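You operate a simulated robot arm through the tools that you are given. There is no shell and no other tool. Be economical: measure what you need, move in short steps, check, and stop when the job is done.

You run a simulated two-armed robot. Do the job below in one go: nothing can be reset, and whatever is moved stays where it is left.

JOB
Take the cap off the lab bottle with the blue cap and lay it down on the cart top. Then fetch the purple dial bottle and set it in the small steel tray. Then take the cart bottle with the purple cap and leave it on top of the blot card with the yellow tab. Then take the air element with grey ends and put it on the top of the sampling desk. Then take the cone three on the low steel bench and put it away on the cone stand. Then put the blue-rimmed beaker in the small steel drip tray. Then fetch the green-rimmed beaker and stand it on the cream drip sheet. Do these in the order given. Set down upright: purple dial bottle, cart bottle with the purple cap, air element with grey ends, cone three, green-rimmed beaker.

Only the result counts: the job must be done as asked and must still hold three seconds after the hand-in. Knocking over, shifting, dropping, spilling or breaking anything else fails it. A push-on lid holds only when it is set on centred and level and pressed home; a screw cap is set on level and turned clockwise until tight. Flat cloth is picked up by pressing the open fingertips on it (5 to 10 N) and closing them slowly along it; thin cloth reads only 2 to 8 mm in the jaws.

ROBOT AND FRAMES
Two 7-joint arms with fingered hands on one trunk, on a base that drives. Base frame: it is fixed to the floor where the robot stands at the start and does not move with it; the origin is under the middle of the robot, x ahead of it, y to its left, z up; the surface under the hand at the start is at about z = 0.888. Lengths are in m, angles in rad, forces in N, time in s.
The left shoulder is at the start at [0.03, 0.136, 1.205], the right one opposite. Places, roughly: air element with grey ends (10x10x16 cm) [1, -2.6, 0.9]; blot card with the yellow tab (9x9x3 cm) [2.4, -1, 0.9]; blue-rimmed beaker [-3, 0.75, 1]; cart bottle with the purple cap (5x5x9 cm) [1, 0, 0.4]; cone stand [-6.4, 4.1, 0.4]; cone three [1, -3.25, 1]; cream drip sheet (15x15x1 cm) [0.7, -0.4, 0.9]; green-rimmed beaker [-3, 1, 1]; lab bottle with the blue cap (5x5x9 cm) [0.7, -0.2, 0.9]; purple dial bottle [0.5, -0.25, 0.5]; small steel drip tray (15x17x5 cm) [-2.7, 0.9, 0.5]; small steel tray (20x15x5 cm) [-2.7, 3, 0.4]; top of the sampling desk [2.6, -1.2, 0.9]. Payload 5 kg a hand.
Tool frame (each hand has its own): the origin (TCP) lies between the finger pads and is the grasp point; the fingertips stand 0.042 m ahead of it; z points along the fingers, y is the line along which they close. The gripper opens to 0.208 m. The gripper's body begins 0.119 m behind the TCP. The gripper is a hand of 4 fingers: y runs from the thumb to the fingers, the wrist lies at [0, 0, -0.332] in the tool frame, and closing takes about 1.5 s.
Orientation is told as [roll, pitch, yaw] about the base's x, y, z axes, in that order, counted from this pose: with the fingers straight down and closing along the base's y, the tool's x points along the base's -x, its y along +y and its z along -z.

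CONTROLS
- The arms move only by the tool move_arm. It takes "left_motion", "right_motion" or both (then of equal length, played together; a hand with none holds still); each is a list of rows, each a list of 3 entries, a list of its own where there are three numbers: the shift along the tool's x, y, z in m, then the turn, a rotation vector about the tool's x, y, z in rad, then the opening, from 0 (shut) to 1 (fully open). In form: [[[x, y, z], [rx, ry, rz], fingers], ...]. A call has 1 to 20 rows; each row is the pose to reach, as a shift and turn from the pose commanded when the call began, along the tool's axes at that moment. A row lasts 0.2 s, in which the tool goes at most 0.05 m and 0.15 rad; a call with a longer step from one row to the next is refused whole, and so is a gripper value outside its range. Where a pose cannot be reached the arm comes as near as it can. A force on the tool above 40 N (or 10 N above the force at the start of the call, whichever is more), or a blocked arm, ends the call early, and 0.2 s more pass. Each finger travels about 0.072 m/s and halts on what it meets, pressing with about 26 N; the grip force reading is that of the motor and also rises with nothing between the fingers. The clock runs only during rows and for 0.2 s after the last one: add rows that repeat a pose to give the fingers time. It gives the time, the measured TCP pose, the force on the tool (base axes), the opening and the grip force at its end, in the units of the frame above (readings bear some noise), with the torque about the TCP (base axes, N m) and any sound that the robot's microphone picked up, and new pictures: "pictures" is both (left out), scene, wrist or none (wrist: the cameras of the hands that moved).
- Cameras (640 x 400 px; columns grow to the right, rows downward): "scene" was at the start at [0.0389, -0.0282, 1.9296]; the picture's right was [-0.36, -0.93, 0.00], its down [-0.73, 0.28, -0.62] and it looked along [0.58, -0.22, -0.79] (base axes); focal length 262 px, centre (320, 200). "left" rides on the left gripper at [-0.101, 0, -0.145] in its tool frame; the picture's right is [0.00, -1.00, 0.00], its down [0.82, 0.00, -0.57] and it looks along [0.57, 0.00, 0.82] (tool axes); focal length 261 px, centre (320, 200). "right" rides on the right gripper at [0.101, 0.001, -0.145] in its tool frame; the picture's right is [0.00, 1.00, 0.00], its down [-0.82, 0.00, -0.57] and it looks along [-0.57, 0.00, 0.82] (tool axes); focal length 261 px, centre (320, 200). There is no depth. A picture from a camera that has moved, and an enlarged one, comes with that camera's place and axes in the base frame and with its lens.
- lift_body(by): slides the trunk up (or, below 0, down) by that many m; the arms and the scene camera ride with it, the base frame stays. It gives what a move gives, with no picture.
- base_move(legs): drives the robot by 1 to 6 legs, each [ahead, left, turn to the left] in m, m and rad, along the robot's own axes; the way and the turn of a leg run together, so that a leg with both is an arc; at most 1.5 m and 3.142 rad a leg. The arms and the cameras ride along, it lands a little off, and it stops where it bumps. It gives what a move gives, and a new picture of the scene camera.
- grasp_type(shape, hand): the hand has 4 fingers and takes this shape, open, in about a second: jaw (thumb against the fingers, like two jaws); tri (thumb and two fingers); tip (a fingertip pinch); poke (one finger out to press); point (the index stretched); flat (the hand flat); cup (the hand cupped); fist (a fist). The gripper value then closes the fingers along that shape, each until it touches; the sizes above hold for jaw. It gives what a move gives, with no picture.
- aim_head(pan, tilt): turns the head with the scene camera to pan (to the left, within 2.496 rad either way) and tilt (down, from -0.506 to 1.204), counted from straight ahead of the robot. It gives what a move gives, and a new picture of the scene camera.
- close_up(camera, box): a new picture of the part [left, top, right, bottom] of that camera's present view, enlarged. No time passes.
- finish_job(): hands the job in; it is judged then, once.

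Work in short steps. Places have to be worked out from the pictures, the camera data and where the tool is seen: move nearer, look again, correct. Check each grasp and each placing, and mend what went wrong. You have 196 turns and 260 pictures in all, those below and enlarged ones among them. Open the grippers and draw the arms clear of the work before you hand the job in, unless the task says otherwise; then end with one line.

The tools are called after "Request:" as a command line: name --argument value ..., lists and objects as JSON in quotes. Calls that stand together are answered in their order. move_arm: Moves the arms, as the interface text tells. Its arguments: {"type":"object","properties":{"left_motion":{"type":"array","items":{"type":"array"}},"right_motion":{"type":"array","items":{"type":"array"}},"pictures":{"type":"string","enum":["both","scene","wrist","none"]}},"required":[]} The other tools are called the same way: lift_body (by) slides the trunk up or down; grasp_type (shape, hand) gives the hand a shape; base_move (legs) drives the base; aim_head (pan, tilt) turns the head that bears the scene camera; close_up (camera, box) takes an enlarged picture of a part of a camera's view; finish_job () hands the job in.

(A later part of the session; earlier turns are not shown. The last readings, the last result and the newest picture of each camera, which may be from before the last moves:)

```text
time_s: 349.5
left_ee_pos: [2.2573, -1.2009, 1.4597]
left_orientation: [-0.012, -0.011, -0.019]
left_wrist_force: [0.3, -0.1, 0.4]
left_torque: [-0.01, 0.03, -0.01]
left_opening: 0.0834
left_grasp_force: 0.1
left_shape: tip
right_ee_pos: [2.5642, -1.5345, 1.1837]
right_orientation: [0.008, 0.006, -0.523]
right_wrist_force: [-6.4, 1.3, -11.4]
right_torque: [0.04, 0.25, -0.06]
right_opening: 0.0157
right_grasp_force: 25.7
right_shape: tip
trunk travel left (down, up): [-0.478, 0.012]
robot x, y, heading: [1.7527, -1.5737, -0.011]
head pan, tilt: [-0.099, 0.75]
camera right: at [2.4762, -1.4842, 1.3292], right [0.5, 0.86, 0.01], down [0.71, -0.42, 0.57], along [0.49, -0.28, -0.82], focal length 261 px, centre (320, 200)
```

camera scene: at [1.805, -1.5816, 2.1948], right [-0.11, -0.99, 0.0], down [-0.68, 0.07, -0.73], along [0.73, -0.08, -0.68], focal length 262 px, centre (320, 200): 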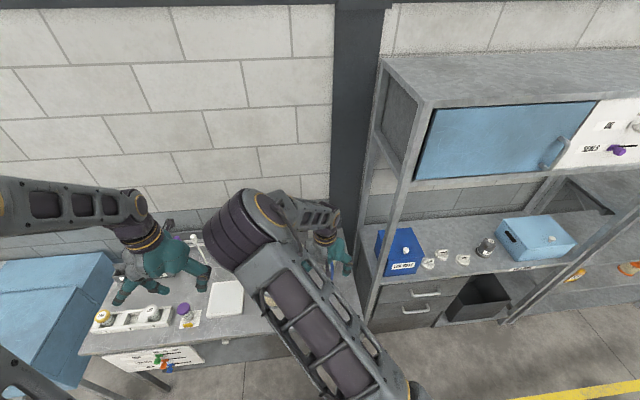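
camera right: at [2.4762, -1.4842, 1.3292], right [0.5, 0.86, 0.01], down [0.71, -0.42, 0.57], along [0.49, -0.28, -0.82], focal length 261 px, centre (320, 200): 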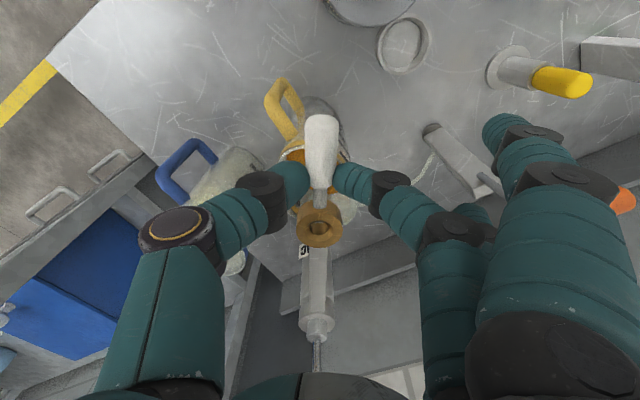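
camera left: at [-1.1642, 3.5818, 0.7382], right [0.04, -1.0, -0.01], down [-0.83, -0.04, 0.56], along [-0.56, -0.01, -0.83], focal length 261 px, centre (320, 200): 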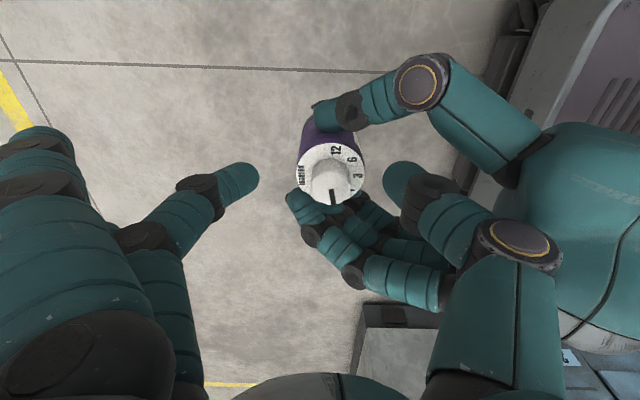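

The arm is back over the yellow jug as originally. Release, rise, and draw back.

Request:
move_arm --right_motion '[[[0, 0, 0], [0, 0, 0], 0.15], [[0, 0, 0], [0, 0, 0], 0.3], [[0, 0, 0], [0, 0, 0], 0.35], [[0, 0, -0.04], [0, 0, 0], 0.35], [[0, 0, -0.08], [0, 0, 0], 0.35], [[0, 0, -0.12], [0, 0, 0], 0.35], [[0.04, -0.02, -0.14], [0, 0, -0.13], 0.35], [[0.08, -0.04, -0.15], [0, 0, -0.26], 0.35], [[0.12, -0.06, -0.15], [0, 0, -0.39], 0.35], [[0.16, -0.08, -0.15], [0, 0, -0.52], 0.35]]' --pictures "none"

Request:
aim_head --pan 0.0 --tilt 0.8

Request:
close_up --camera "scene" --box '[160, 150, 400, 310]'

```text
time_s: 351.7
left_ee_pos: [2.2534, -1.1995, 1.4606]
left_orientation: [-0.012, -0.014, -0.019]
left_wrist_force: [-1.5, 0.5, 0.3]
left_torque: [-0.05, -0.24, 0.03]
left_opening: 0.0835
left_grasp_force: 0.2
left_shape: tip
right_ee_pos: [2.3819, -1.5207, 1.3336]
right_orientation: [0.008, -0.003, 0.001]
right_wrist_force: [-1.8, 0.3, 0.4]
right_torque: [0.02, -0.21, 0.01]
right_opening: 0.0724
right_grasp_force: 0.0
right_shape: tip
trunk travel left (down, up): [-0.478, 0.012]
robot x, y, heading: [1.7513, -1.5691, -0.008]
head pan, tilt: [-0.099, 0.75]
```

```text
time_s: 352.4
left_ee_pos: [2.2568, -1.2008, 1.4603]
left_orientation: [-0.012, -0.012, -0.018]
left_wrist_force: [0.9, -0.6, -0.2]
left_torque: [-0.02, -0.03, 0.02]
left_opening: 0.0836
left_grasp_force: 0.0
left_shape: tip
right_ee_pos: [2.3854, -1.5205, 1.3319]
right_orientation: [0.011, -0.001, -0.002]
right_wrist_force: [0.4, -0.1, -0.5]
right_torque: [-0.05, -0.06, 0.0]
right_opening: 0.0725
right_grasp_force: 0.1
right_shape: tip
trunk travel left (down, up): [-0.478, 0.012]
robot x, y, heading: [1.7521, -1.5718, -0.007]
head pan, tilt: [0.0, 0.799]
camera scene: at [1.8024, -1.5733, 2.1909], right [-0.01, -1.0, 0.0], down [-0.72, 0.01, -0.7], along [0.7, -0.01, -0.72], focal length 262 px, centre (320, 200)
```

scene: 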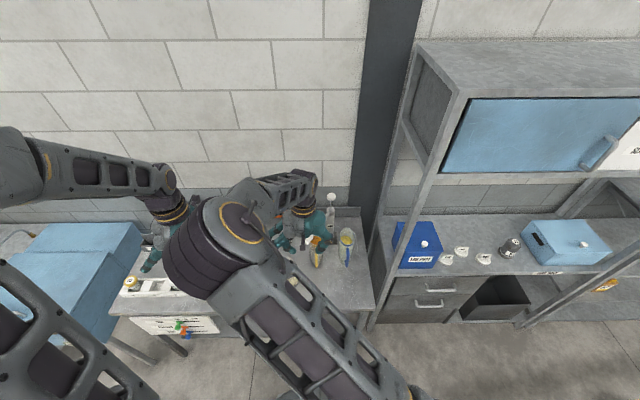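

```text
2.50 times, centred on (280, 230) of scene
camera zoom: at [1.8024, -1.5733, 2.1909], right [-0.01, -1.0, 0.0], down [-0.72, 0.01, -0.7], along [0.7, -0.01, -0.72], focal length 656 px, centre (420, 125)
```

zoom: 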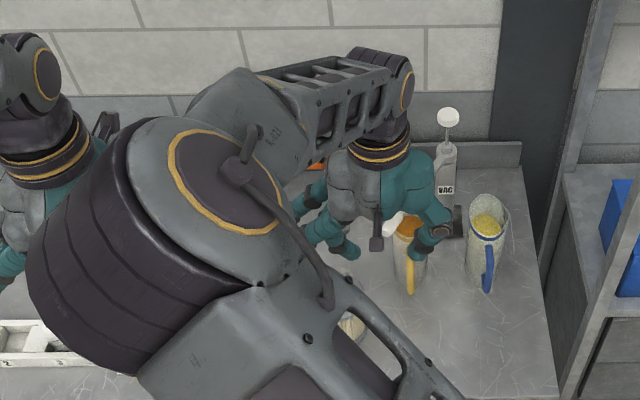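

Desk is in order. Now back off and drive to the bench beside cone three.

Request:
grasp_type --shape "jaw" --hand "right"

Request:
base_move --legs '[[-0.3, 0, 0], [0, 0, -1.563], [0, 0.4, 0], [1.5, 0, 0], [0.1, 0, 0], [0, 0, -1.571]]'

Request:
aim_head --pan 0.0 --tilt 0.9

```text
time_s: 353.3
left_ee_pos: [2.2568, -1.2019, 1.4606]
left_orientation: [-0.013, -0.013, -0.021]
left_wrist_force: [-0.7, -0.1, -0.1]
left_torque: [0.03, -0.02, 0.02]
left_opening: 0.0836
left_grasp_force: 0.1
left_shape: tip
right_ee_pos: [2.385, -1.5218, 1.3313]
right_orientation: [0.011, -0.001, -0.003]
right_wrist_force: [-0.6, 0.3, 0.0]
right_torque: [-0.03, 0.0, -0.01]
right_opening: 0.2079
right_grasp_force: 0.0
right_shape: jaw
trunk travel left (down, up): [-0.478, 0.012]
robot x, y, heading: [1.7529, -1.5758, -0.01]
head pan, tilt: [0.0, 0.799]
```

```text
time_s: 373.1
left_ee_pos: [1.3478, -3.5777, 1.4607]
left_orientation: [-0.01, -0.012, 3.134]
left_wrist_force: [-0.7, -0.4, -0.2]
left_torque: [0.01, 0.03, 0.0]
left_opening: 0.0837
left_grasp_force: 0.1
left_shape: tip
right_ee_pos: [1.2167, -3.2588, 1.3319]
right_orientation: [0.012, -0.001, -3.136]
right_wrist_force: [0.0, -0.9, 0.0]
right_torque: [0.0, 0.06, -0.01]
right_opening: 0.2081
right_grasp_force: 0.0
right_shape: jaw
trunk travel left (down, up): [-0.478, 0.012]
robot x, y, heading: [1.8492, -3.201, -3.139]
head pan, tilt: [0.0, 0.799]
camera scene: at [1.7946, -3.2034, 2.1908], right [0.0, 1.0, 0.0], down [0.72, 0.0, -0.7], along [-0.7, 0.0, -0.72], focal length 262 px, centre (320, 200)
```

scene: 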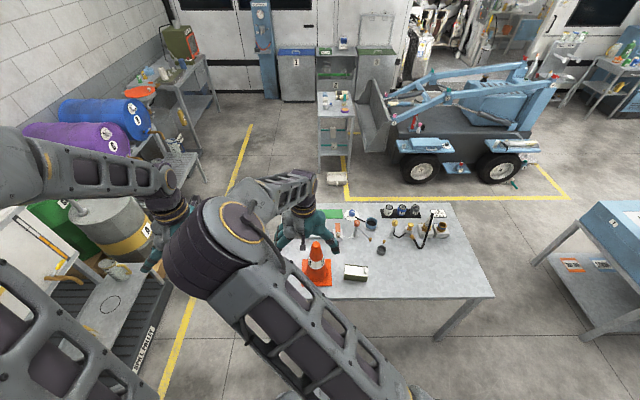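

```text
time_s: 373.7
left_ee_pos: [1.3483, -3.5782, 1.4605]
left_orientation: [-0.01, -0.012, 3.135]
left_wrist_force: [-0.1, -0.4, -0.2]
left_torque: [-0.02, 0.01, -0.02]
left_opening: 0.0835
left_grasp_force: 0.0
left_shape: tip
right_ee_pos: [1.217, -3.2589, 1.3316]
right_orientation: [0.011, 0.0, -3.134]
right_wrist_force: [-0.1, 0.1, -0.2]
right_torque: [-0.01, -0.01, 0.0]
right_opening: 0.2081
right_grasp_force: 0.0
right_shape: jaw
trunk travel left (down, up): [-0.478, 0.012]
robot x, y, heading: [1.8491, -3.204, -3.141]
head pan, tilt: [0.0, 0.901]
camera scene: at [1.7997, -3.2031, 2.1829], right [0.0, 1.0, 0.0], down [0.78, 0.0, -0.62], along [-0.62, 0.0, -0.78], focal length 262 px, centre (320, 200)
```

scene: 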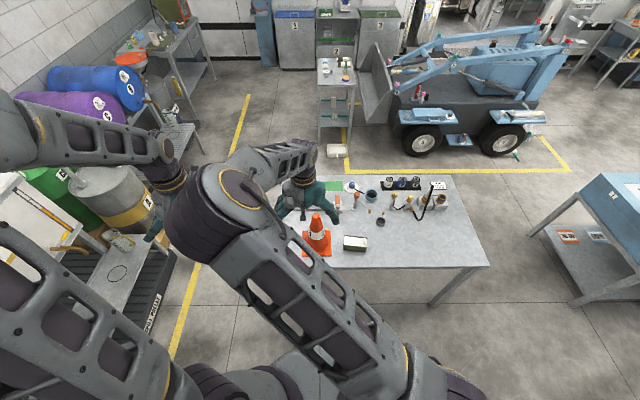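

Cone three stands at about (1.025, -3.225), top ≈1.08. Move the right hand above and look.

Request:
move_arm --right_motion '[[[-0.045, -0.01, 0], [0, 0, 0], 0.8], [[-0.09, -0.02, 0], [0, 0, 0], 0.8], [[-0.135, -0.03, 0], [0, 0, 0], 0.8], [[-0.18, -0.034, 0.01], [0, 0, 0], 0.8], [[-0.192, -0.034, 0.05], [0, 0, 0], 0.8], [[-0.192, -0.034, 0.09], [0, 0, 0], 0.8], [[-0.192, -0.034, 0.13], [0, 0, 0], 0.8]]' --pictures "wrist"

```text
time_s: 375.3
left_ee_pos: [1.3448, -3.577, 1.4597]
left_orientation: [-0.009, -0.01, 3.13]
left_wrist_force: [-0.7, -0.7, -0.1]
left_torque: [0.02, -0.15, -0.01]
left_opening: 0.0835
left_grasp_force: 0.1
left_shape: tip
right_ee_pos: [1.0218, -3.2299, 1.2029]
right_orientation: [0.01, -0.002, -3.134]
right_wrist_force: [-1.7, 0.5, 1.3]
right_torque: [-0.01, -0.13, -0.01]
right_opening: 0.1669
right_grasp_force: 0.0
right_shape: jaw
trunk travel left (down, up): [-0.478, 0.012]
robot x, y, heading: [1.8498, -3.2011, -3.147]
head pan, tilt: [0.0, 0.901]
camera right: at [1.1207, -3.2275, 1.3483], right [0.0, -1.0, 0.01], down [-0.82, 0.0, 0.57], along [-0.57, -0.01, -0.82], focal length 261 px, centre (320, 200)
```

right: 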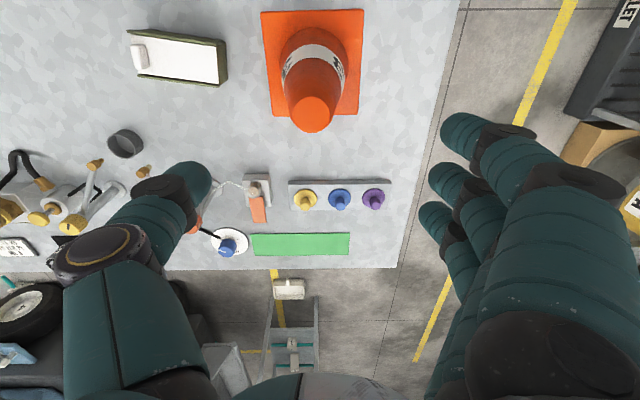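

Cone axis at (1.047, -3.22). Descend around it and close on the upper part.

Request:
move_arm --right_motion '[[[0.025, -0.01, 0.03], [0, 0, 0], 0.8], [[0.025, -0.01, 0.07], [0, 0, 0], 0.8], [[0.025, -0.01, 0.11], [0, 0, 0], 0.8], [[0.025, -0.01, 0.15], [0, 0, 0], 0.8], [[0.025, -0.01, 0.19], [0, 0, 0], 0.8], [[0.025, -0.01, 0.218], [0, 0, 0], 0.7], [[0.025, -0.01, 0.218], [0, 0, 0], 0.55], [[0.025, -0.01, 0.218], [0, 0, 0], 0.4], [[0.025, -0.01, 0.218], [0, 0, 0], 0.25], [[0.025, -0.01, 0.218], [0, 0, 0], 0.1], [[0.025, -0.01, 0.218], [0, 0, 0], 0.0], [[0.025, -0.01, 0.218], [0, 0, 0], 0.0], [[0.025, -0.01, 0.218], [0, 0, 0], 0.0]]' --pictures "wrist"

```text
time_s: 378.1
left_ee_pos: [1.3486, -3.5778, 1.4602]
left_orientation: [-0.01, -0.011, 3.134]
left_wrist_force: [-0.2, 0.4, 0.4]
left_torque: [0.03, 0.01, -0.03]
left_opening: 0.0834
left_grasp_force: 0.0
left_shape: tip
right_ee_pos: [1.0519, -3.218, 0.9823]
right_orientation: [0.01, 0.0, -3.135]
right_wrist_force: [0.6, -0.6, 0.1]
right_torque: [-0.05, -0.03, -0.05]
right_opening: 0.0664
right_grasp_force: 25.9
right_shape: jaw
trunk travel left (down, up): [-0.478, 0.012]
robot x, y, heading: [1.8506, -3.2048, -3.143]
head pan, tilt: [0.0, 0.901]
camera right: at [1.1518, -3.2166, 1.1275], right [0.0, -1.0, 0.01], down [-0.82, 0.0, 0.57], along [-0.57, -0.01, -0.82], focal length 261 px, centre (320, 200)
```

right: 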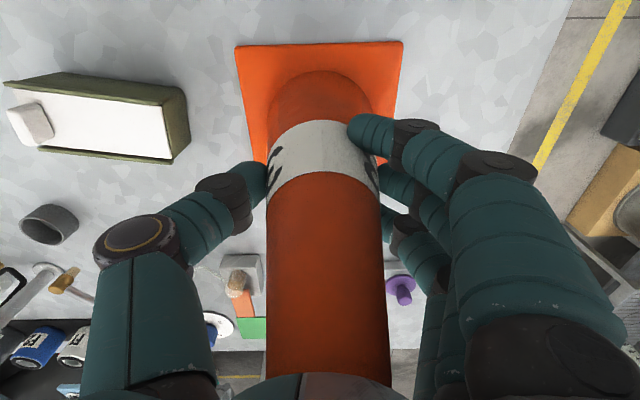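

Gripped the cone around its white collar (0.066). Lift and check.

Request:
move_arm --right_motion '[[[0, 0, -0.02], [0, 0, 0], 0], [[0, 0, -0.05], [0, 0, 0], 0], [[0, 0, -0.09], [0, 0, 0], 0], [[0, 0, -0.13], [0, 0, 0], 0], [[0, 0, -0.17], [0, 0, 0], 0], [[0.03, 0, -0.2], [0, 0, 0], 0], [[0.07, 0, -0.22], [0, 0, 0], 0], [[0.11, 0, -0.24], [0, 0, 0], 0], [[0.15, 0, -0.25], [0, 0, 0], 0], [[0.18, 0, -0.25], [0, 0, 0], 0]]' --pictures "wrist"

```text
time_s: 380.3
left_ee_pos: [1.3489, -3.5784, 1.4607]
left_orientation: [-0.01, -0.012, 3.133]
left_wrist_force: [0.8, -0.2, 0.8]
left_torque: [-0.05, 0.02, 0.01]
left_opening: 0.0836
left_grasp_force: 0.0
left_shape: tip
right_ee_pos: [1.2303, -3.2144, 1.2334]
right_orientation: [0.01, -0.002, -3.135]
right_wrist_force: [0.5, -0.2, -4.0]
right_torque: [0.0, 0.0, 0.02]
right_opening: 0.0659
right_grasp_force: 25.8
right_shape: jaw
trunk travel left (down, up): [-0.478, 0.012]
robot x, y, heading: [1.8471, -3.2013, -3.137]
head pan, tilt: [0.0, 0.901]
camera right: at [1.3305, -3.2119, 1.378], right [0.0, -1.0, 0.01], down [-0.82, 0.0, 0.57], along [-0.57, -0.01, -0.82], focal length 261 px, centre (320, 200)
```

right: 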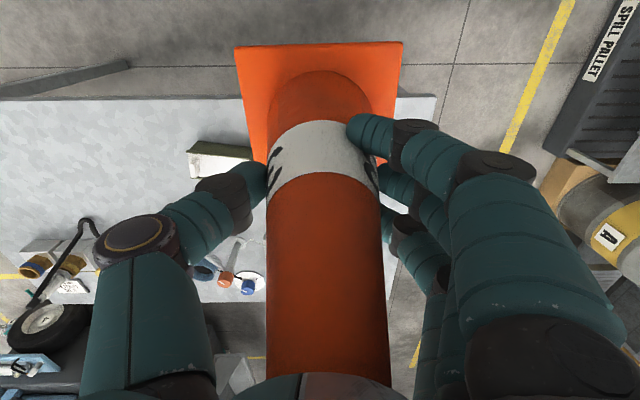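

Cone held. Drive back north along the aisle behind the cart.

Request:
base_move --legs '[[0, 0, -1.575], [0, 0.24, 0], [1.5, 0, 0], [1.5, 0, 0], [1.5, 0, 0], [0.3, 0, 0]]'

```text
time_s: 401.5
left_ee_pos: [1.5171, 0.435, 1.4579]
left_orientation: [-0.009, -0.008, 1.443]
left_wrist_force: [1.0, 1.2, -0.4]
left_torque: [-0.33, 0.11, -0.02]
left_opening: 0.0835
left_grasp_force: 0.0
left_shape: tip
right_ee_pos: [1.8913, 0.5082, 1.23]
right_orientation: [0.009, 0.005, 1.457]
right_wrist_force: [0.9, 2.1, -5.6]
right_torque: [-0.33, 0.05, 0.02]
right_opening: 0.0654
right_grasp_force: 26.2
right_shape: jaw
trunk travel left (down, up): [-0.478, 0.012]
robot x, y, heading: [1.8277, -0.1163, 1.449]
head pan, tilt: [0.0, 0.901]
stopped in leg 5: the robot was blocked; the commanded pose is now the measured one
camera scene: at [1.8338, -0.058, 2.1826], right [0.99, -0.12, 0.0], down [-0.09, -0.78, -0.62], along [0.07, 0.61, -0.79], focal length 262 px, centre (320, 200)
```

scene: 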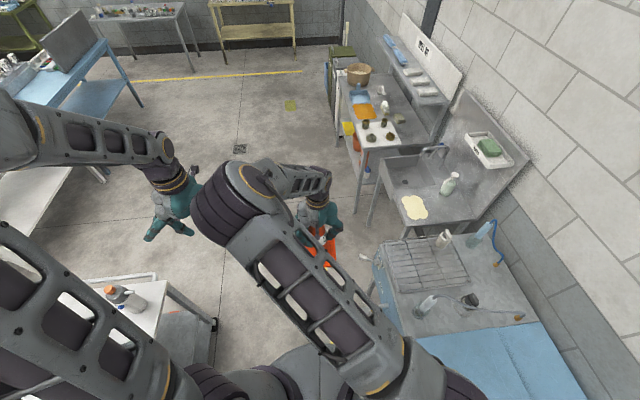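

The base drifted right and touched the blue unit; nothing seems disturbed. Strafe left, correct heading and go on.

Request:
base_move --legs '[[0, 0.12, 0], [0, 0.12, 0.12], [1.45, 0, 0]]'

```text
time_s: 410.3
left_ee_pos: [1.2104, 1.8476, 1.4606]
left_orientation: [-0.01, -0.013, 1.563]
left_wrist_force: [0.1, 0.8, 0.0]
left_torque: [0.01, -0.02, 0.03]
left_opening: 0.0835
left_grasp_force: 0.0
left_shape: tip
right_ee_pos: [1.574, 1.9677, 1.2334]
right_orientation: [0.012, 0.0, 1.581]
right_wrist_force: [-0.4, 1.0, -4.8]
right_torque: [-0.04, -0.05, -0.01]
right_opening: 0.0655
right_grasp_force: 25.9
right_shape: jaw
trunk travel left (down, up): [-0.478, 0.012]
robot x, y, heading: [1.5857, 1.3476, 1.576]
head pan, tilt: [0.0, 0.901]
camera scene: at [1.585, 1.3948, 2.1829], right [1.0, 0.0, 0.0], down [0.0, -0.78, -0.62], along [0.0, 0.62, -0.78], focal length 262 px, centre (320, 200)
```

scene: 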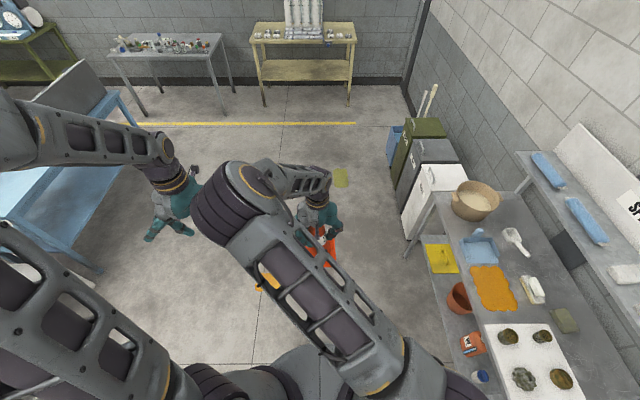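

Now go back through the gap between white table and cart the same way as before.

Request:
base_move --legs '[[0.23, 0, 0], [0, 1.05, 0], [0, 0, 2.52], [1.5, 0, 0], [0, 0, -0.955]]'

```text
time_s: 432.8
left_ee_pos: [-0.8954, -0.0316, 1.4598]
left_orientation: [-0.01, -0.011, 3.083]
left_wrist_force: [0.1, -0.3, -0.2]
left_torque: [0.0, -0.03, -0.01]
left_opening: 0.0835
left_grasp_force: 0.0
left_shape: tip
right_ee_pos: [-0.996, 0.3362, 1.2334]
right_orientation: [0.011, 0.0, 3.098]
right_wrist_force: [-0.4, 0.1, -5.1]
right_torque: [-0.01, -0.06, -0.03]
right_opening: 0.0648
right_grasp_force: 26.2
right_shape: jaw
trunk travel left (down, up): [-0.478, 0.012]
robot x, y, heading: [-0.3823, 0.3167, 3.091]
head pan, tilt: [0.0, 0.901]
camera scene: at [-0.4261, 0.3201, 2.1829], right [0.05, 1.0, 0.0], down [0.78, -0.04, -0.62], along [-0.62, 0.03, -0.78], focal length 262 px, centre (320, 200)
```

scene: 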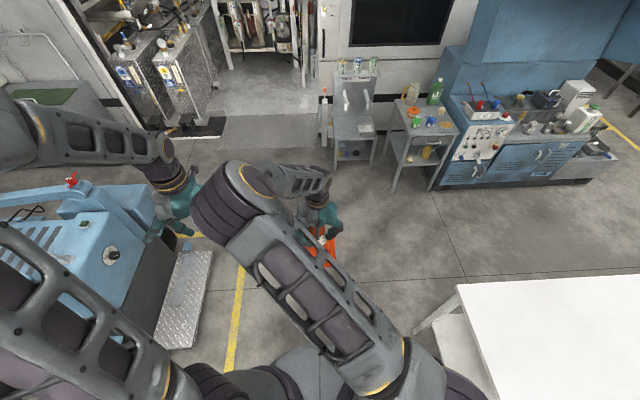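

Continue west, then north up the corridor, then turn west toward the cone stand.

Request:
base_move --legs '[[1.0, 0, 0], [0, 0, -1.52], [1.5, 0, 0], [1.5, 0, 0], [0.55, 0, 0], [0, 0, 1.571]]'

Request:
base_move --legs '[[1.5, 0, 0], [1.5, 0, 0], [0.9, 0, 0]]'

```text
time_s: 462.3
left_ee_pos: [-1.8695, 3.5507, 1.461]
left_orientation: [-0.01, -0.013, 3.104]
left_wrist_force: [0.4, -0.4, 0.4]
left_torque: [0.0, -0.02, -0.03]
left_opening: 0.0834
left_grasp_force: 0.1
left_shape: tip
right_ee_pos: [-1.9755, 3.9166, 1.2319]
right_orientation: [0.011, 0.001, 3.121]
right_wrist_force: [0.9, 0.1, -4.2]
right_torque: [0.03, -0.08, -0.02]
right_opening: 0.064
right_grasp_force: 25.9
right_shape: jaw
trunk travel left (down, up): [-0.478, 0.012]
robot x, y, heading: [-1.3601, 3.9146, 3.116]
head pan, tilt: [0.0, 0.901]
camera scene: at [-1.4067, 3.911, 2.1829], right [0.03, 1.0, 0.0], down [0.78, -0.02, -0.62], along [-0.62, 0.02, -0.78], focal length 262 px, centre (320, 200)
```

scene: 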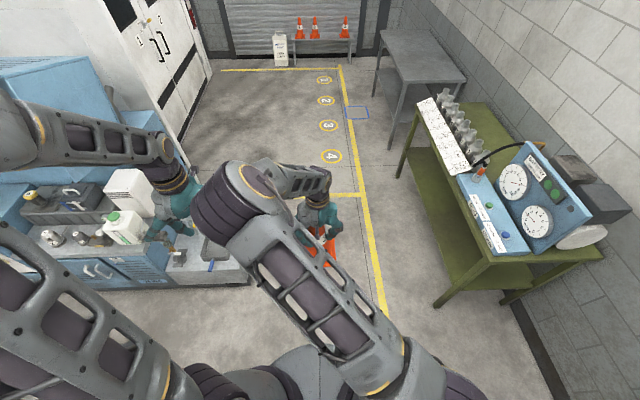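

```text
time_s: 481.1
left_ee_pos: [-5.7627, 3.613, 1.4602]
left_orientation: [-0.011, -0.013, 3.104]
left_wrist_force: [-0.6, -0.8, 0.4]
left_torque: [-0.01, 0.01, 0.0]
left_opening: 0.0836
left_grasp_force: 0.1
left_shape: tip
right_ee_pos: [-5.8707, 3.98, 1.2327]
right_orientation: [0.01, -0.003, 3.121]
right_wrist_force: [0.2, 0.5, -5.1]
right_torque: [-0.01, -0.06, 0.02]
right_opening: 0.0642
right_grasp_force: 26.3
right_shape: jaw
trunk travel left (down, up): [-0.478, 0.012]
robot x, y, heading: [-5.2518, 3.9733, 3.115]
head pan, tilt: [0.0, 0.901]
camera scene: at [-5.3014, 3.9748, 2.1829], right [0.03, 1.0, 0.0], down [0.78, -0.02, -0.62], along [-0.62, 0.02, -0.78], focal length 262 px, centre (320, 200)
```

scene: 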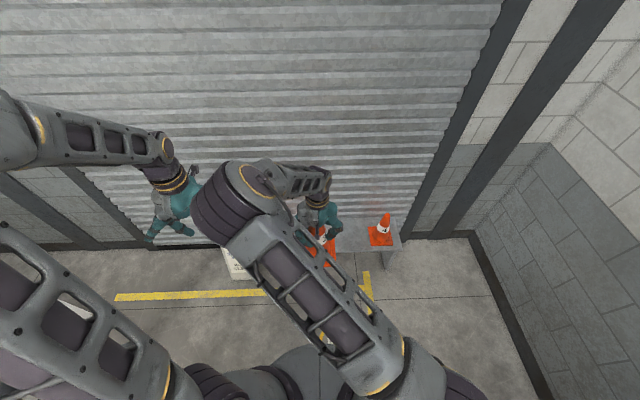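

The stand has a cone at y≈4.5 and two at ≈3.7 and 3.97; the gap is near y≈4.22. Drive a bit closer and lower the trunk, then look through the wrist camera.

Request:
base_move --legs '[[0.36, -0.1, 0.02]]'

Request:
lift_body --by -0.25

Request:
aim_head --pan -0.15 --tilt 1.0

Request:
close_up --camera "right" --box '[0, 0, 640, 400]'

```text
time_s: 483.4
left_ee_pos: [-6.1174, 3.7121, 1.4608]
left_orientation: [-0.01, -0.015, 3.121]
left_wrist_force: [0.3, 0.1, -0.5]
left_torque: [0.06, 0.01, 0.03]
left_opening: 0.0834
left_grasp_force: 0.0
left_shape: tip
right_ee_pos: [-6.2316, 4.0763, 1.2329]
right_orientation: [0.011, -0.001, 3.136]
right_wrist_force: [0.1, -0.4, -4.0]
right_torque: [0.01, -0.06, -0.04]
right_opening: 0.0641
right_grasp_force: 26.1
right_shape: jaw
trunk travel left (down, up): [-0.478, 0.012]
robot x, y, heading: [-5.6125, 4.0846, 3.135]
head pan, tilt: [0.0, 0.901]
camera scene: at [-5.6615, 4.0807, 2.1829], right [0.01, 1.0, 0.0], down [0.78, -0.01, -0.62], along [-0.62, 0.01, -0.78], focal length 262 px, centre (320, 200)
```

scene: 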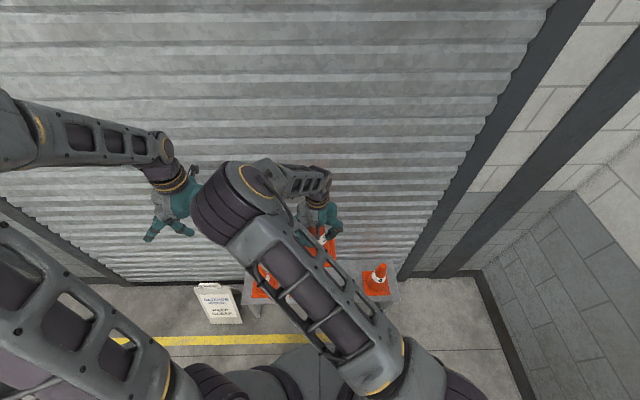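

```text
time_s: 486.0
left_ee_pos: [-6.1177, 3.712, 1.2102]
left_orientation: [-0.01, -0.013, 3.12]
left_wrist_force: [-0.3, -0.1, -0.8]
left_torque: [0.0, -0.02, -0.02]
left_opening: 0.0834
left_grasp_force: 0.0
left_shape: tip
right_ee_pos: [-6.231, 4.0768, 0.9827]
right_orientation: [0.01, 0.0, 3.137]
right_wrist_force: [0.1, 0.3, -4.2]
right_torque: [-0.01, -0.03, -0.01]
right_opening: 0.0639
right_grasp_force: 26.0
right_shape: jaw
trunk travel left (down, up): [-0.228, 0.262]
robot x, y, heading: [-5.6147, 4.0775, 3.134]
head pan, tilt: [0.0, 0.901]
```

```text
time_s: 486.7
left_ee_pos: [-6.1181, 3.712, 1.2107]
left_orientation: [-0.009, -0.012, 3.122]
left_wrist_force: [0.4, -0.9, 0.3]
left_torque: [0.02, 0.02, -0.02]
left_opening: 0.0834
left_grasp_force: 0.2
left_shape: tip
right_ee_pos: [-6.2296, 4.0764, 0.982]
right_orientation: [0.01, 0.0, 3.139]
right_wrist_force: [0.6, 0.3, -3.2]
right_torque: [0.05, -0.06, -0.01]
right_opening: 0.0638
right_grasp_force: 26.0
right_shape: jaw
trunk travel left (down, up): [-0.228, 0.262]
robot x, y, heading: [-5.6121, 4.0829, 3.134]
head pan, tilt: [-0.15, 1.0]
camera scene: at [-5.6551, 4.091, 1.9257], right [0.16, 0.99, 0.0], down [0.83, -0.13, -0.54], along [-0.53, 0.09, -0.84], focal length 262 px, centre (320, 200)
```

scene: 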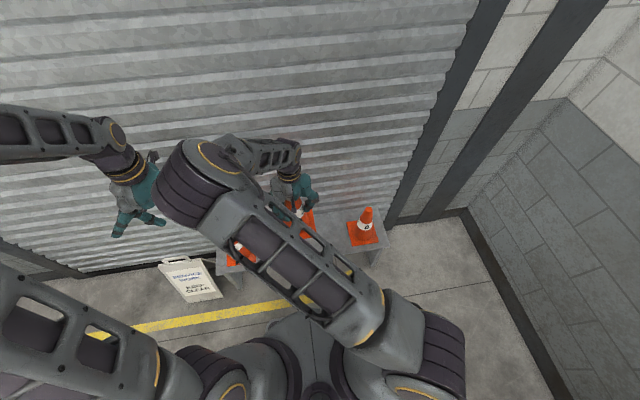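

```text
1.00 times, centred on (320, 200) of right (not enlarged: the box is as wide or as high as the picture)
camera zoom: at [-6.1317, 4.0773, 1.1275], right [-0.01, -1.0, 0.01], down [-0.82, 0.01, 0.57], along [-0.57, 0.0, -0.82], focal length 261 px, centre (320, 200)
```

zoom: 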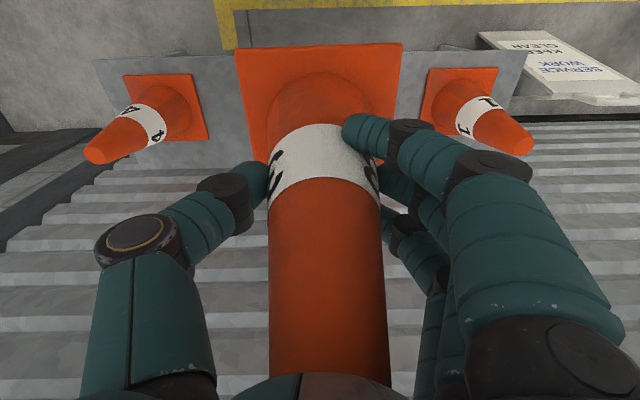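

The stand is clear: cones 1 and 4 at y≈3.69 and 4.49, so slot three is at about (-6.325, 4.226), stand top z≈0.39. Move over it, lower the trunk, and look again.

Request:
move_arm --right_motion '[[[-0.024, -0.037, 0], [0, 0, 0], 0], [[-0.047, -0.075, 0], [0, 0, 0], 0], [[-0.07, -0.112, 0], [0, 0, 0], 0], [[-0.094, -0.149, 0], [0, 0, 0], 0], [[-0.094, -0.149, 0], [0, 0, 0], 0]]' --pictures "none"

Request:
lift_body --by -0.12

Request:
close_up --camera "right" --box '[0, 0, 640, 400]'

```text
time_s: 487.9
left_ee_pos: [-6.1157, 3.7105, 1.2104]
left_orientation: [-0.012, -0.012, 3.12]
left_wrist_force: [0.5, -1.1, -1.4]
left_torque: [0.11, 0.08, 0.04]
left_opening: 0.0834
left_grasp_force: 0.0
left_shape: tip
right_ee_pos: [-6.3231, 4.2233, 0.9795]
right_orientation: [0.008, 0.0, 3.138]
right_wrist_force: [0.1, -1.2, -3.7]
right_torque: [0.11, 0.05, 0.01]
right_opening: 0.0639
right_grasp_force: 26.5
right_shape: jaw
trunk travel left (down, up): [-0.228, 0.262]
robot x, y, heading: [-5.613, 4.0828, 3.132]
head pan, tilt: [-0.15, 1.0]
```

```text
time_s: 489.4
left_ee_pos: [-6.1186, 3.7118, 1.0915]
left_orientation: [-0.011, -0.013, 3.121]
left_wrist_force: [-0.2, 0.4, 0.2]
left_torque: [-0.01, 0.02, -0.01]
left_opening: 0.0837
left_grasp_force: 0.0
left_shape: tip
right_ee_pos: [-6.3232, 4.2266, 0.8582]
right_orientation: [0.009, 0.0, 3.137]
right_wrist_force: [0.1, 0.2, -4.1]
right_torque: [-0.02, -0.01, 0.01]
right_opening: 0.0636
right_grasp_force: 26.0
right_shape: jaw
trunk travel left (down, up): [-0.108, 0.382]
robot x, y, heading: [-5.6154, 4.0794, 3.133]
head pan, tilt: [-0.15, 1.0]
```

```text
1.00 times, centred on (320, 200) of right (not enlarged: the box is as wide or as high as the picture)
camera zoom: at [-6.2245, 4.2273, 1.0039], right [-0.01, -1.0, 0.01], down [-0.82, 0.01, 0.57], along [-0.57, 0.0, -0.82], focal length 261 px, centre (320, 200)
```

zoom: 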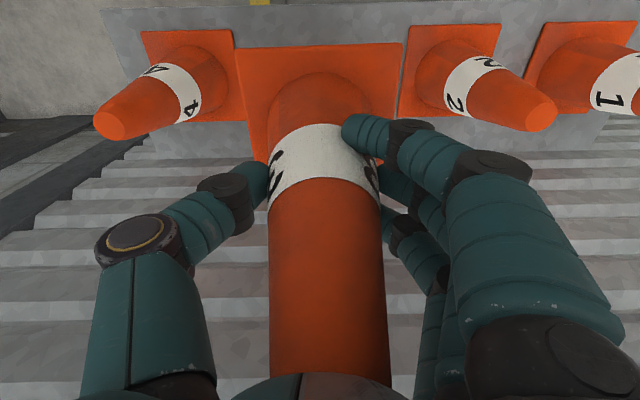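

Cones 2 and 4 are symmetric about my position (4.226). Lower to just above the stand, then slowly to contact.

Request:
move_arm --right_motion '[[[0, 0, 0.04], [0, 0, 0], 0], [[0, 0, 0.08], [0, 0, 0], 0], [[0, 0, 0.12], [0, 0, 0], 0], [[0, 0, 0.16], [0, 0, 0], 0], [[0, 0, 0.2], [0, 0, 0], 0], [[0, 0, 0.23], [0, 0, 0], 0], [[0, 0, 0.245], [0, 0, 0], 0], [[0, 0, 0.255], [0, 0, 0], 0], [[0, 0, 0.263], [0, 0, 0], 0], [[0, 0, 0.27], [0, 0, 0], 0], [[0, 0, 0.276], [0, 0, 0], 0], [[0, 0, 0.282], [0, 0, 0], 0]]' --pictures "wrist"

```text
time_s: 492.2
left_ee_pos: [-6.1166, 3.712, 1.0911]
left_orientation: [-0.011, -0.012, 3.12]
left_wrist_force: [-0.3, -0.6, 0.5]
left_torque: [-0.01, -0.07, 0.0]
left_opening: 0.0835
left_grasp_force: 0.1
left_shape: tip
right_ee_pos: [-6.3246, 4.2242, 0.5805]
right_orientation: [0.009, -0.001, 3.138]
right_wrist_force: [11.1, -0.2, 30.3]
right_torque: [-0.18, -0.16, 0.05]
right_opening: 0.0654
right_grasp_force: 26.3
right_shape: jaw
trunk travel left (down, up): [-0.108, 0.382]
robot x, y, heading: [-5.6156, 4.0812, 3.134]
head pan, tilt: [-0.15, 1.0]
stopped in row 12 (right hand): the force on the tool passed its limit at 44 N (the readings are from after the stop); the commanded pose is now the measured one
camera right: at [-6.2246, 4.2247, 0.726], right [-0.01, -1.0, 0.01], down [-0.82, 0.01, 0.57], along [-0.57, 0.0, -0.82], focal length 261 px, centre (320, 200)
```

right: 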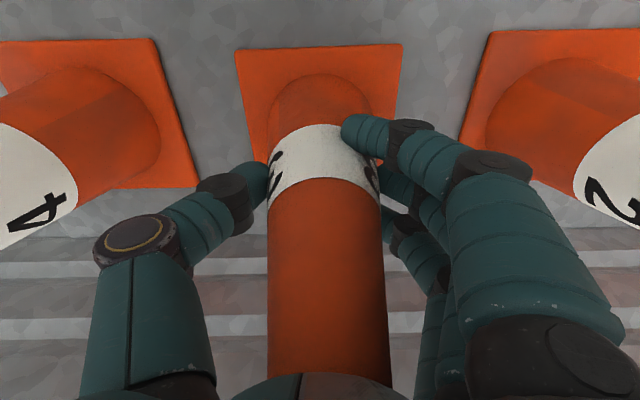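

On the stand and level with its neighbours. Ease up, open, and rise.

Request:
move_arm --right_motion '[[[0, 0, -0.002], [0, 0, 0], 0.1], [[0, 0, -0.002], [0, 0, 0], 0.3], [[0, 0, -0.002], [0, 0, 0], 0.5], [[0, 0, -0.002], [0, 0, 0], 0.65], [[0, 0, -0.002], [0, 0, 0], 0.7], [[0, 0, -0.002], [0, 0, 0], 0.7], [[0, 0, -0.04], [0, 0, 0], 0.7], [[0, 0, -0.08], [0, 0, 0], 0.7], [[0, 0, -0.12], [0, 0, 0], 0.7], [[0, 0, -0.16], [0, 0, 0], 0.7], [[0, 0, -0.2], [0, 0, 0], 0.7], [[0, 0, -0.24], [0, 0, 0], 0.7], [[0, 0, -0.28], [0, 0, 0], 0.7], [[0.04, 0, -0.3], [0, 0, 0], 0.7], [[0.08, 0, -0.3], [0, 0, 0], 0.7]]' --pictures "wrist"

```text
time_s: 495.4
left_ee_pos: [-6.1174, 3.7127, 1.0906]
left_orientation: [-0.012, -0.013, 3.122]
left_wrist_force: [-0.5, 0.2, 0.1]
left_torque: [0.0, 0.03, -0.04]
left_opening: 0.0833
left_grasp_force: 0.1
left_shape: tip
right_ee_pos: [-6.246, 4.2254, 0.8783]
right_orientation: [0.012, -0.002, 3.137]
right_wrist_force: [1.0, -0.5, 0.5]
right_torque: [-0.05, 0.03, 0.0]
right_opening: 0.1451
right_grasp_force: 0.1
right_shape: jaw
trunk travel left (down, up): [-0.108, 0.382]
robot x, y, heading: [-5.6176, 4.0826, 3.131]
head pan, tilt: [-0.15, 1.0]
camera right: at [-6.1458, 4.2264, 1.0232], right [-0.01, -1.0, 0.01], down [-0.82, 0.01, 0.57], along [-0.57, 0.0, -0.82], focal length 261 px, centre (320, 200)
```

right: 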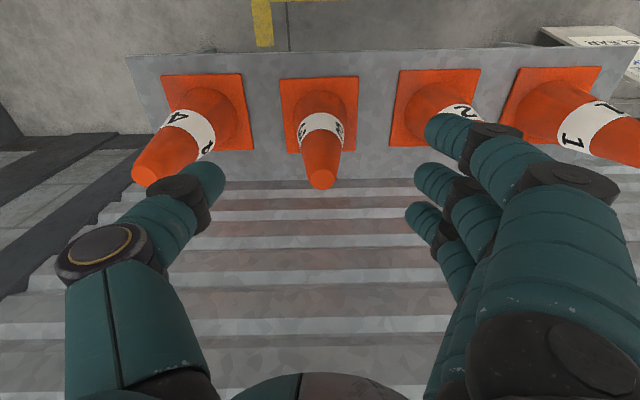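

Cone three is in line on the stand. Raise the trunk and drive back to the station with the rimmed beakers.

Request:
lift_body --by 0.35

Request:
base_move --legs '[[-0.8, 0, 0], [0, 0, 3.14], [1.5, 0, 0], [1.5, 0, 0], [0.45, 0, 0], [0, 0, -1.56]]'

```text
time_s: 498.8
left_ee_pos: [-6.116, 3.712, 1.4414]
left_orientation: [-0.01, -0.013, 3.119]
left_wrist_force: [0.2, -0.9, 0.5]
left_torque: [0.0, 0.03, 0.02]
left_opening: 0.0836
left_grasp_force: 0.0
left_shape: tip
right_ee_pos: [-6.2464, 4.2259, 1.2278]
right_orientation: [0.011, -0.003, 3.138]
right_wrist_force: [-0.5, -0.5, -0.2]
right_torque: [-0.01, 0.05, 0.0]
right_opening: 0.145
right_grasp_force: 0.0
right_shape: jaw
trunk travel left (down, up): [-0.458, 0.032]
robot x, y, heading: [-5.6146, 4.0818, 3.125]
head pan, tilt: [-0.15, 1.0]
```

```text
time_s: 530.6
left_ee_pos: [-0.932, 3.611, 1.4403]
left_orientation: [-0.011, -0.013, -1.518]
left_wrist_force: [0.1, -0.3, 0.5]
left_torque: [-0.02, -0.01, -0.02]
left_opening: 0.0836
left_grasp_force: 0.0
left_shape: tip
right_ee_pos: [-1.4346, 3.4445, 1.2279]
right_orientation: [0.011, -0.003, -1.501]
right_wrist_force: [-0.5, -0.3, 0.3]
right_torque: [0.02, -0.01, 0.04]
right_opening: 0.1452
right_grasp_force: 0.0
right_shape: jaw
trunk travel left (down, up): [-0.458, 0.032]
robot x, y, heading: [-1.334, 4.0851, -1.509]
head pan, tilt: [-0.15, 1.0]
camera scene: at [-1.3474, 4.0449, 2.1557], right [-1.0, 0.09, 0.0], down [0.07, 0.84, -0.54], along [-0.05, -0.54, -0.84], focal length 262 px, centre (320, 200)
```

scene: 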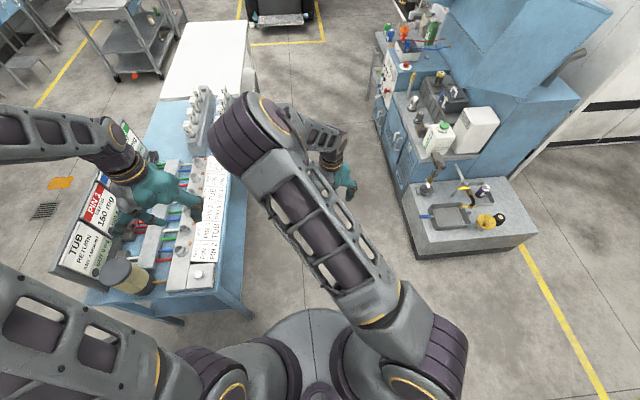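

Correct heading, drive down the corridor to y≈1.0 and turn to face the station.

Request:
base_move --legs '[[0, -0.1, -0.07], [1.5, 0, 0], [1.5, 0, 0], [0, 0, -1.571]]'

Request:
aim_head --pan 0.15 --tilt 0.6

Request:
close_up --camera "scene" --box '[180, 130, 460, 310]'

```text
time_s: 549.6
left_ee_pos: [-1.927, 0.7012, 1.4394]
left_orientation: [-0.011, -0.011, -3.133]
left_wrist_force: [-0.9, 0.1, 0.5]
left_torque: [-0.03, 0.0, 0.03]
left_opening: 0.0834
left_grasp_force: 0.1
left_shape: tip
right_ee_pos: [-2.0724, 1.2101, 1.2275]
right_orientation: [0.008, -0.003, -3.115]
right_wrist_force: [-0.5, 0.1, 0.2]
right_torque: [-0.03, -0.02, -0.02]
right_opening: 0.1451
right_grasp_force: 0.1
right_shape: jaw
trunk travel left (down, up): [-0.458, 0.032]
robot x, y, heading: [-1.4307, 1.0829, -3.125]
head pan, tilt: [-0.15, 1.0]
camera scene: at [-1.4765, 1.0939, 2.1557], right [0.13, 0.99, 0.0], down [0.83, -0.11, -0.54], along [-0.54, 0.07, -0.84], focal length 262 px, centre (320, 200)
```

scene: 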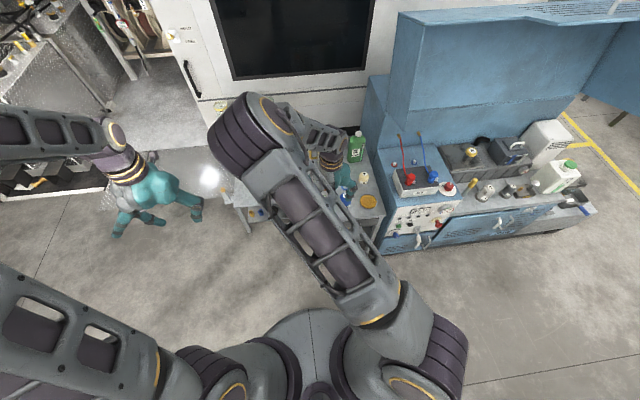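

```text
time_s: 550.5
left_ee_pos: [-1.9271, 0.6997, 1.4395]
left_orientation: [-0.009, -0.01, -3.132]
left_wrist_force: [-0.1, 0.1, -0.3]
left_torque: [-0.01, 0.0, -0.01]
left_opening: 0.0836
left_grasp_force: 0.0
left_shape: tip
right_ee_pos: [-2.0722, 1.2094, 1.2281]
right_orientation: [0.01, -0.003, -3.115]
right_wrist_force: [0.1, 0.5, 0.6]
right_torque: [0.02, 0.0, 0.0]
right_opening: 0.1452
right_grasp_force: 0.0
right_shape: jaw
trunk travel left (down, up): [-0.458, 0.032]
robot x, y, heading: [-1.4363, 1.0839, -3.127]
head pan, tilt: [0.15, 0.6]
camera scene: at [-1.4945, 1.0698, 2.1876], right [-0.17, 0.99, 0.0], down [0.56, 0.1, -0.82], along [-0.81, -0.14, -0.57], focal length 262 px, centre (320, 200)
```

scene: 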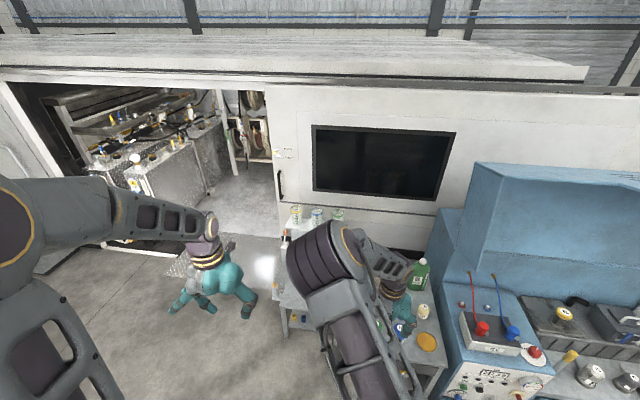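

```text
2.22 times, centred on (320, 220) of scene
camera zoom: at [-1.4945, 1.0698, 2.1876], right [-0.17, 0.99, 0.0], down [0.56, 0.1, -0.82], along [-0.81, -0.14, -0.57], focal length 583 px, centre (320, 156)
```

zoom: 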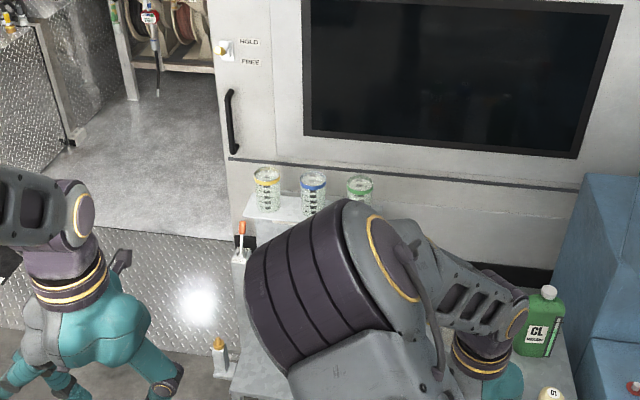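

The blue-rimmed beaker is at about (-2.97, 0.79), green at (-2.98, 0.94). Drive nearer, to about (-2.1, 0.68), and look.

Request:
base_move --legs '[[0, 0.4, -0.01], [0.65, 0, 0]]'

Request:
close_up --camera "right" --box '[0, 0, 640, 400]'

Request:
aim_head --pan 0.0 --tilt 1.05

```text
time_s: 556.2
left_ee_pos: [-2.5677, 0.2791, 1.4402]
left_orientation: [-0.009, -0.012, -3.128]
left_wrist_force: [-0.9, 0.2, -1.7]
left_torque: [0.01, 0.04, -0.03]
left_opening: 0.0833
left_grasp_force: 0.0
left_shape: tip
right_ee_pos: [-2.7142, 0.7893, 1.2266]
right_orientation: [0.01, -0.002, -3.109]
right_wrist_force: [0.5, -0.5, -0.2]
right_torque: [0.0, -0.02, -0.04]
right_opening: 0.1453
right_grasp_force: 0.1
right_shape: jaw
trunk travel left (down, up): [-0.458, 0.032]
robot x, y, heading: [-2.0767, 0.6656, -3.122]
head pan, tilt: [0.15, 0.6]
camera scene: at [-2.1368, 0.6502, 2.1877], right [-0.17, 0.98, 0.0], down [0.56, 0.1, -0.83], along [-0.81, -0.14, -0.56], focal length 262 px, centre (320, 200)
```

scene: 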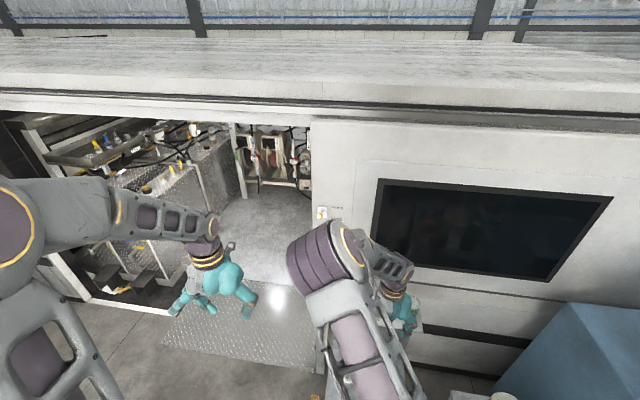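

```text
1.00 times, centred on (320, 200) of right (not enlarged: the box is as wide or as high as the picture)
camera zoom: at [-2.6149, 0.7927, 1.3728], right [0.03, -1.0, 0.01], down [-0.82, -0.02, 0.57], along [-0.57, -0.02, -0.82], focal length 261 px, centre (320, 200)
```

zoom: 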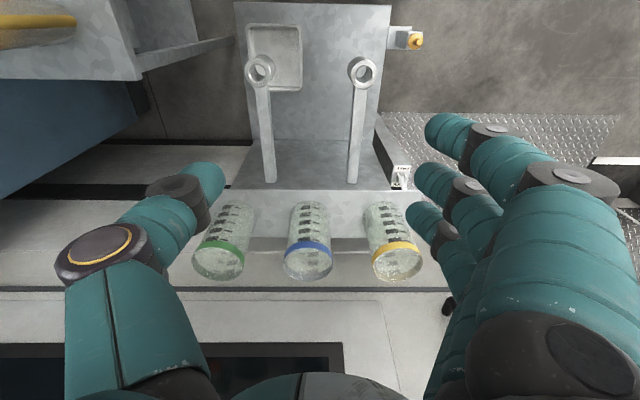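

```text
time_s: 557.1
left_ee_pos: [-2.568, 0.2782, 1.4405]
left_orientation: [-0.011, -0.011, -3.127]
left_wrist_force: [-0.1, 0.9, 0.1]
left_torque: [-0.02, 0.03, 0.02]
left_opening: 0.0833
left_grasp_force: 0.0
left_shape: tip
right_ee_pos: [-2.715, 0.7883, 1.228]
right_orientation: [0.012, -0.002, -3.108]
right_wrist_force: [0.4, 0.9, 0.4]
right_torque: [0.02, 0.04, 0.01]
right_opening: 0.1451
right_grasp_force: 0.1
right_shape: jaw
trunk travel left (down, up): [-0.458, 0.032]
robot x, y, heading: [-2.0774, 0.6654, -3.119]
head pan, tilt: [0.0, 1.051]
camera scene: at [-2.1157, 0.6639, 2.1523], right [-0.02, 1.0, 0.0], down [0.87, 0.02, -0.5], along [-0.5, -0.01, -0.87], focal length 262 px, centre (320, 200)
```

scene: 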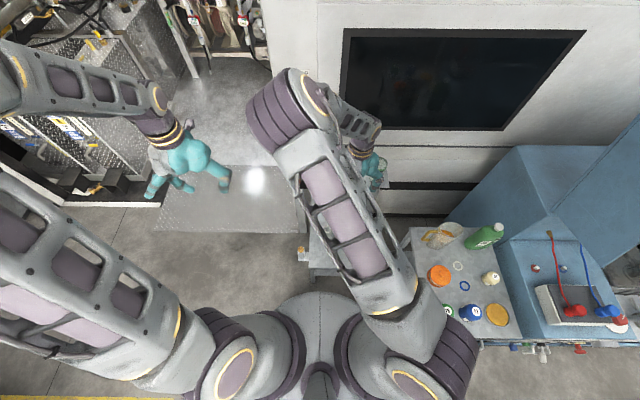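

The drip tray is below at about (-2.71, 0.92, z 0.5), under a spout ring (z≈0.69), so a tilted grasp from the front is needed. Pitch the right hand to 35° below horizontal and move to a pre-grasp before the blue beaker.

Request:
move_arm --right_motion '[[[0, 0, 0], [0, -0.14, 0], 0.6], [[0, 0, 0], [0, -0.28, 0], 0.6], [[0, 0, 0], [0, -0.42, 0], 0.6], [[0, -0.005, 0.01], [0, -0.56, 0], 0.6], [[-0.02, -0.01, 0.03], [0, -0.7, 0], 0.6], [[-0.05, -0.018, 0.06], [0, -0.84, 0], 0.6], [[-0.08, -0.018, 0.09], [0, -0.96, 0], 0.6], [[-0.11, -0.018, 0.12], [0, -0.96, 0], 0.6], [[-0.1335, -0.018, 0.157], [0, -0.96, 0], 0.6]]' --pictures "wrist"

```text
time_s: 559.1
left_ee_pos: [-2.5693, 0.2779, 1.4398]
left_orientation: [-0.01, -0.01, -3.127]
left_wrist_force: [-0.8, 0.3, 0.4]
left_torque: [0.01, -0.06, -0.06]
left_opening: 0.0835
left_grasp_force: 0.1
left_shape: tip
right_ee_pos: [-2.8508, 0.7993, 1.067]
right_orientation: [0.018, -0.962, -3.126]
right_wrist_force: [-0.9, 0.2, 0.7]
right_torque: [0.03, -0.1, -0.04]
right_opening: 0.1252
right_grasp_force: 0.0
right_shape: jaw
right hand out of reach, approached as far as the arm can: row 3
trunk travel left (down, up): [-0.458, 0.032]
robot x, y, heading: [-2.0786, 0.6657, -3.118]
head pan, tilt: [0.0, 1.051]
camera right: at [-2.6757, 0.8042, 1.0675], right [0.03, -1.0, 0.01], down [0.0, 0.01, 1.0], along [-1.0, -0.03, 0.0], focal length 261 px, centre (320, 200)
```

right: 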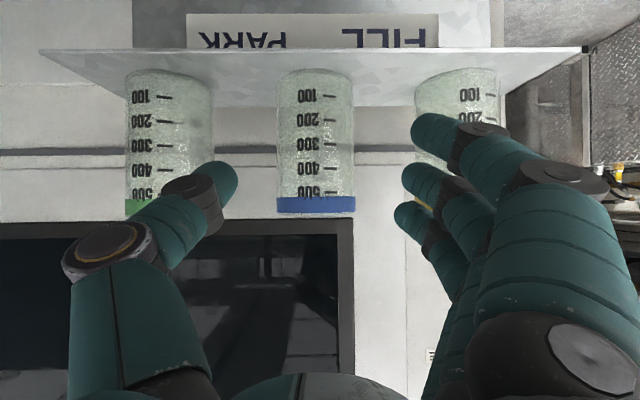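

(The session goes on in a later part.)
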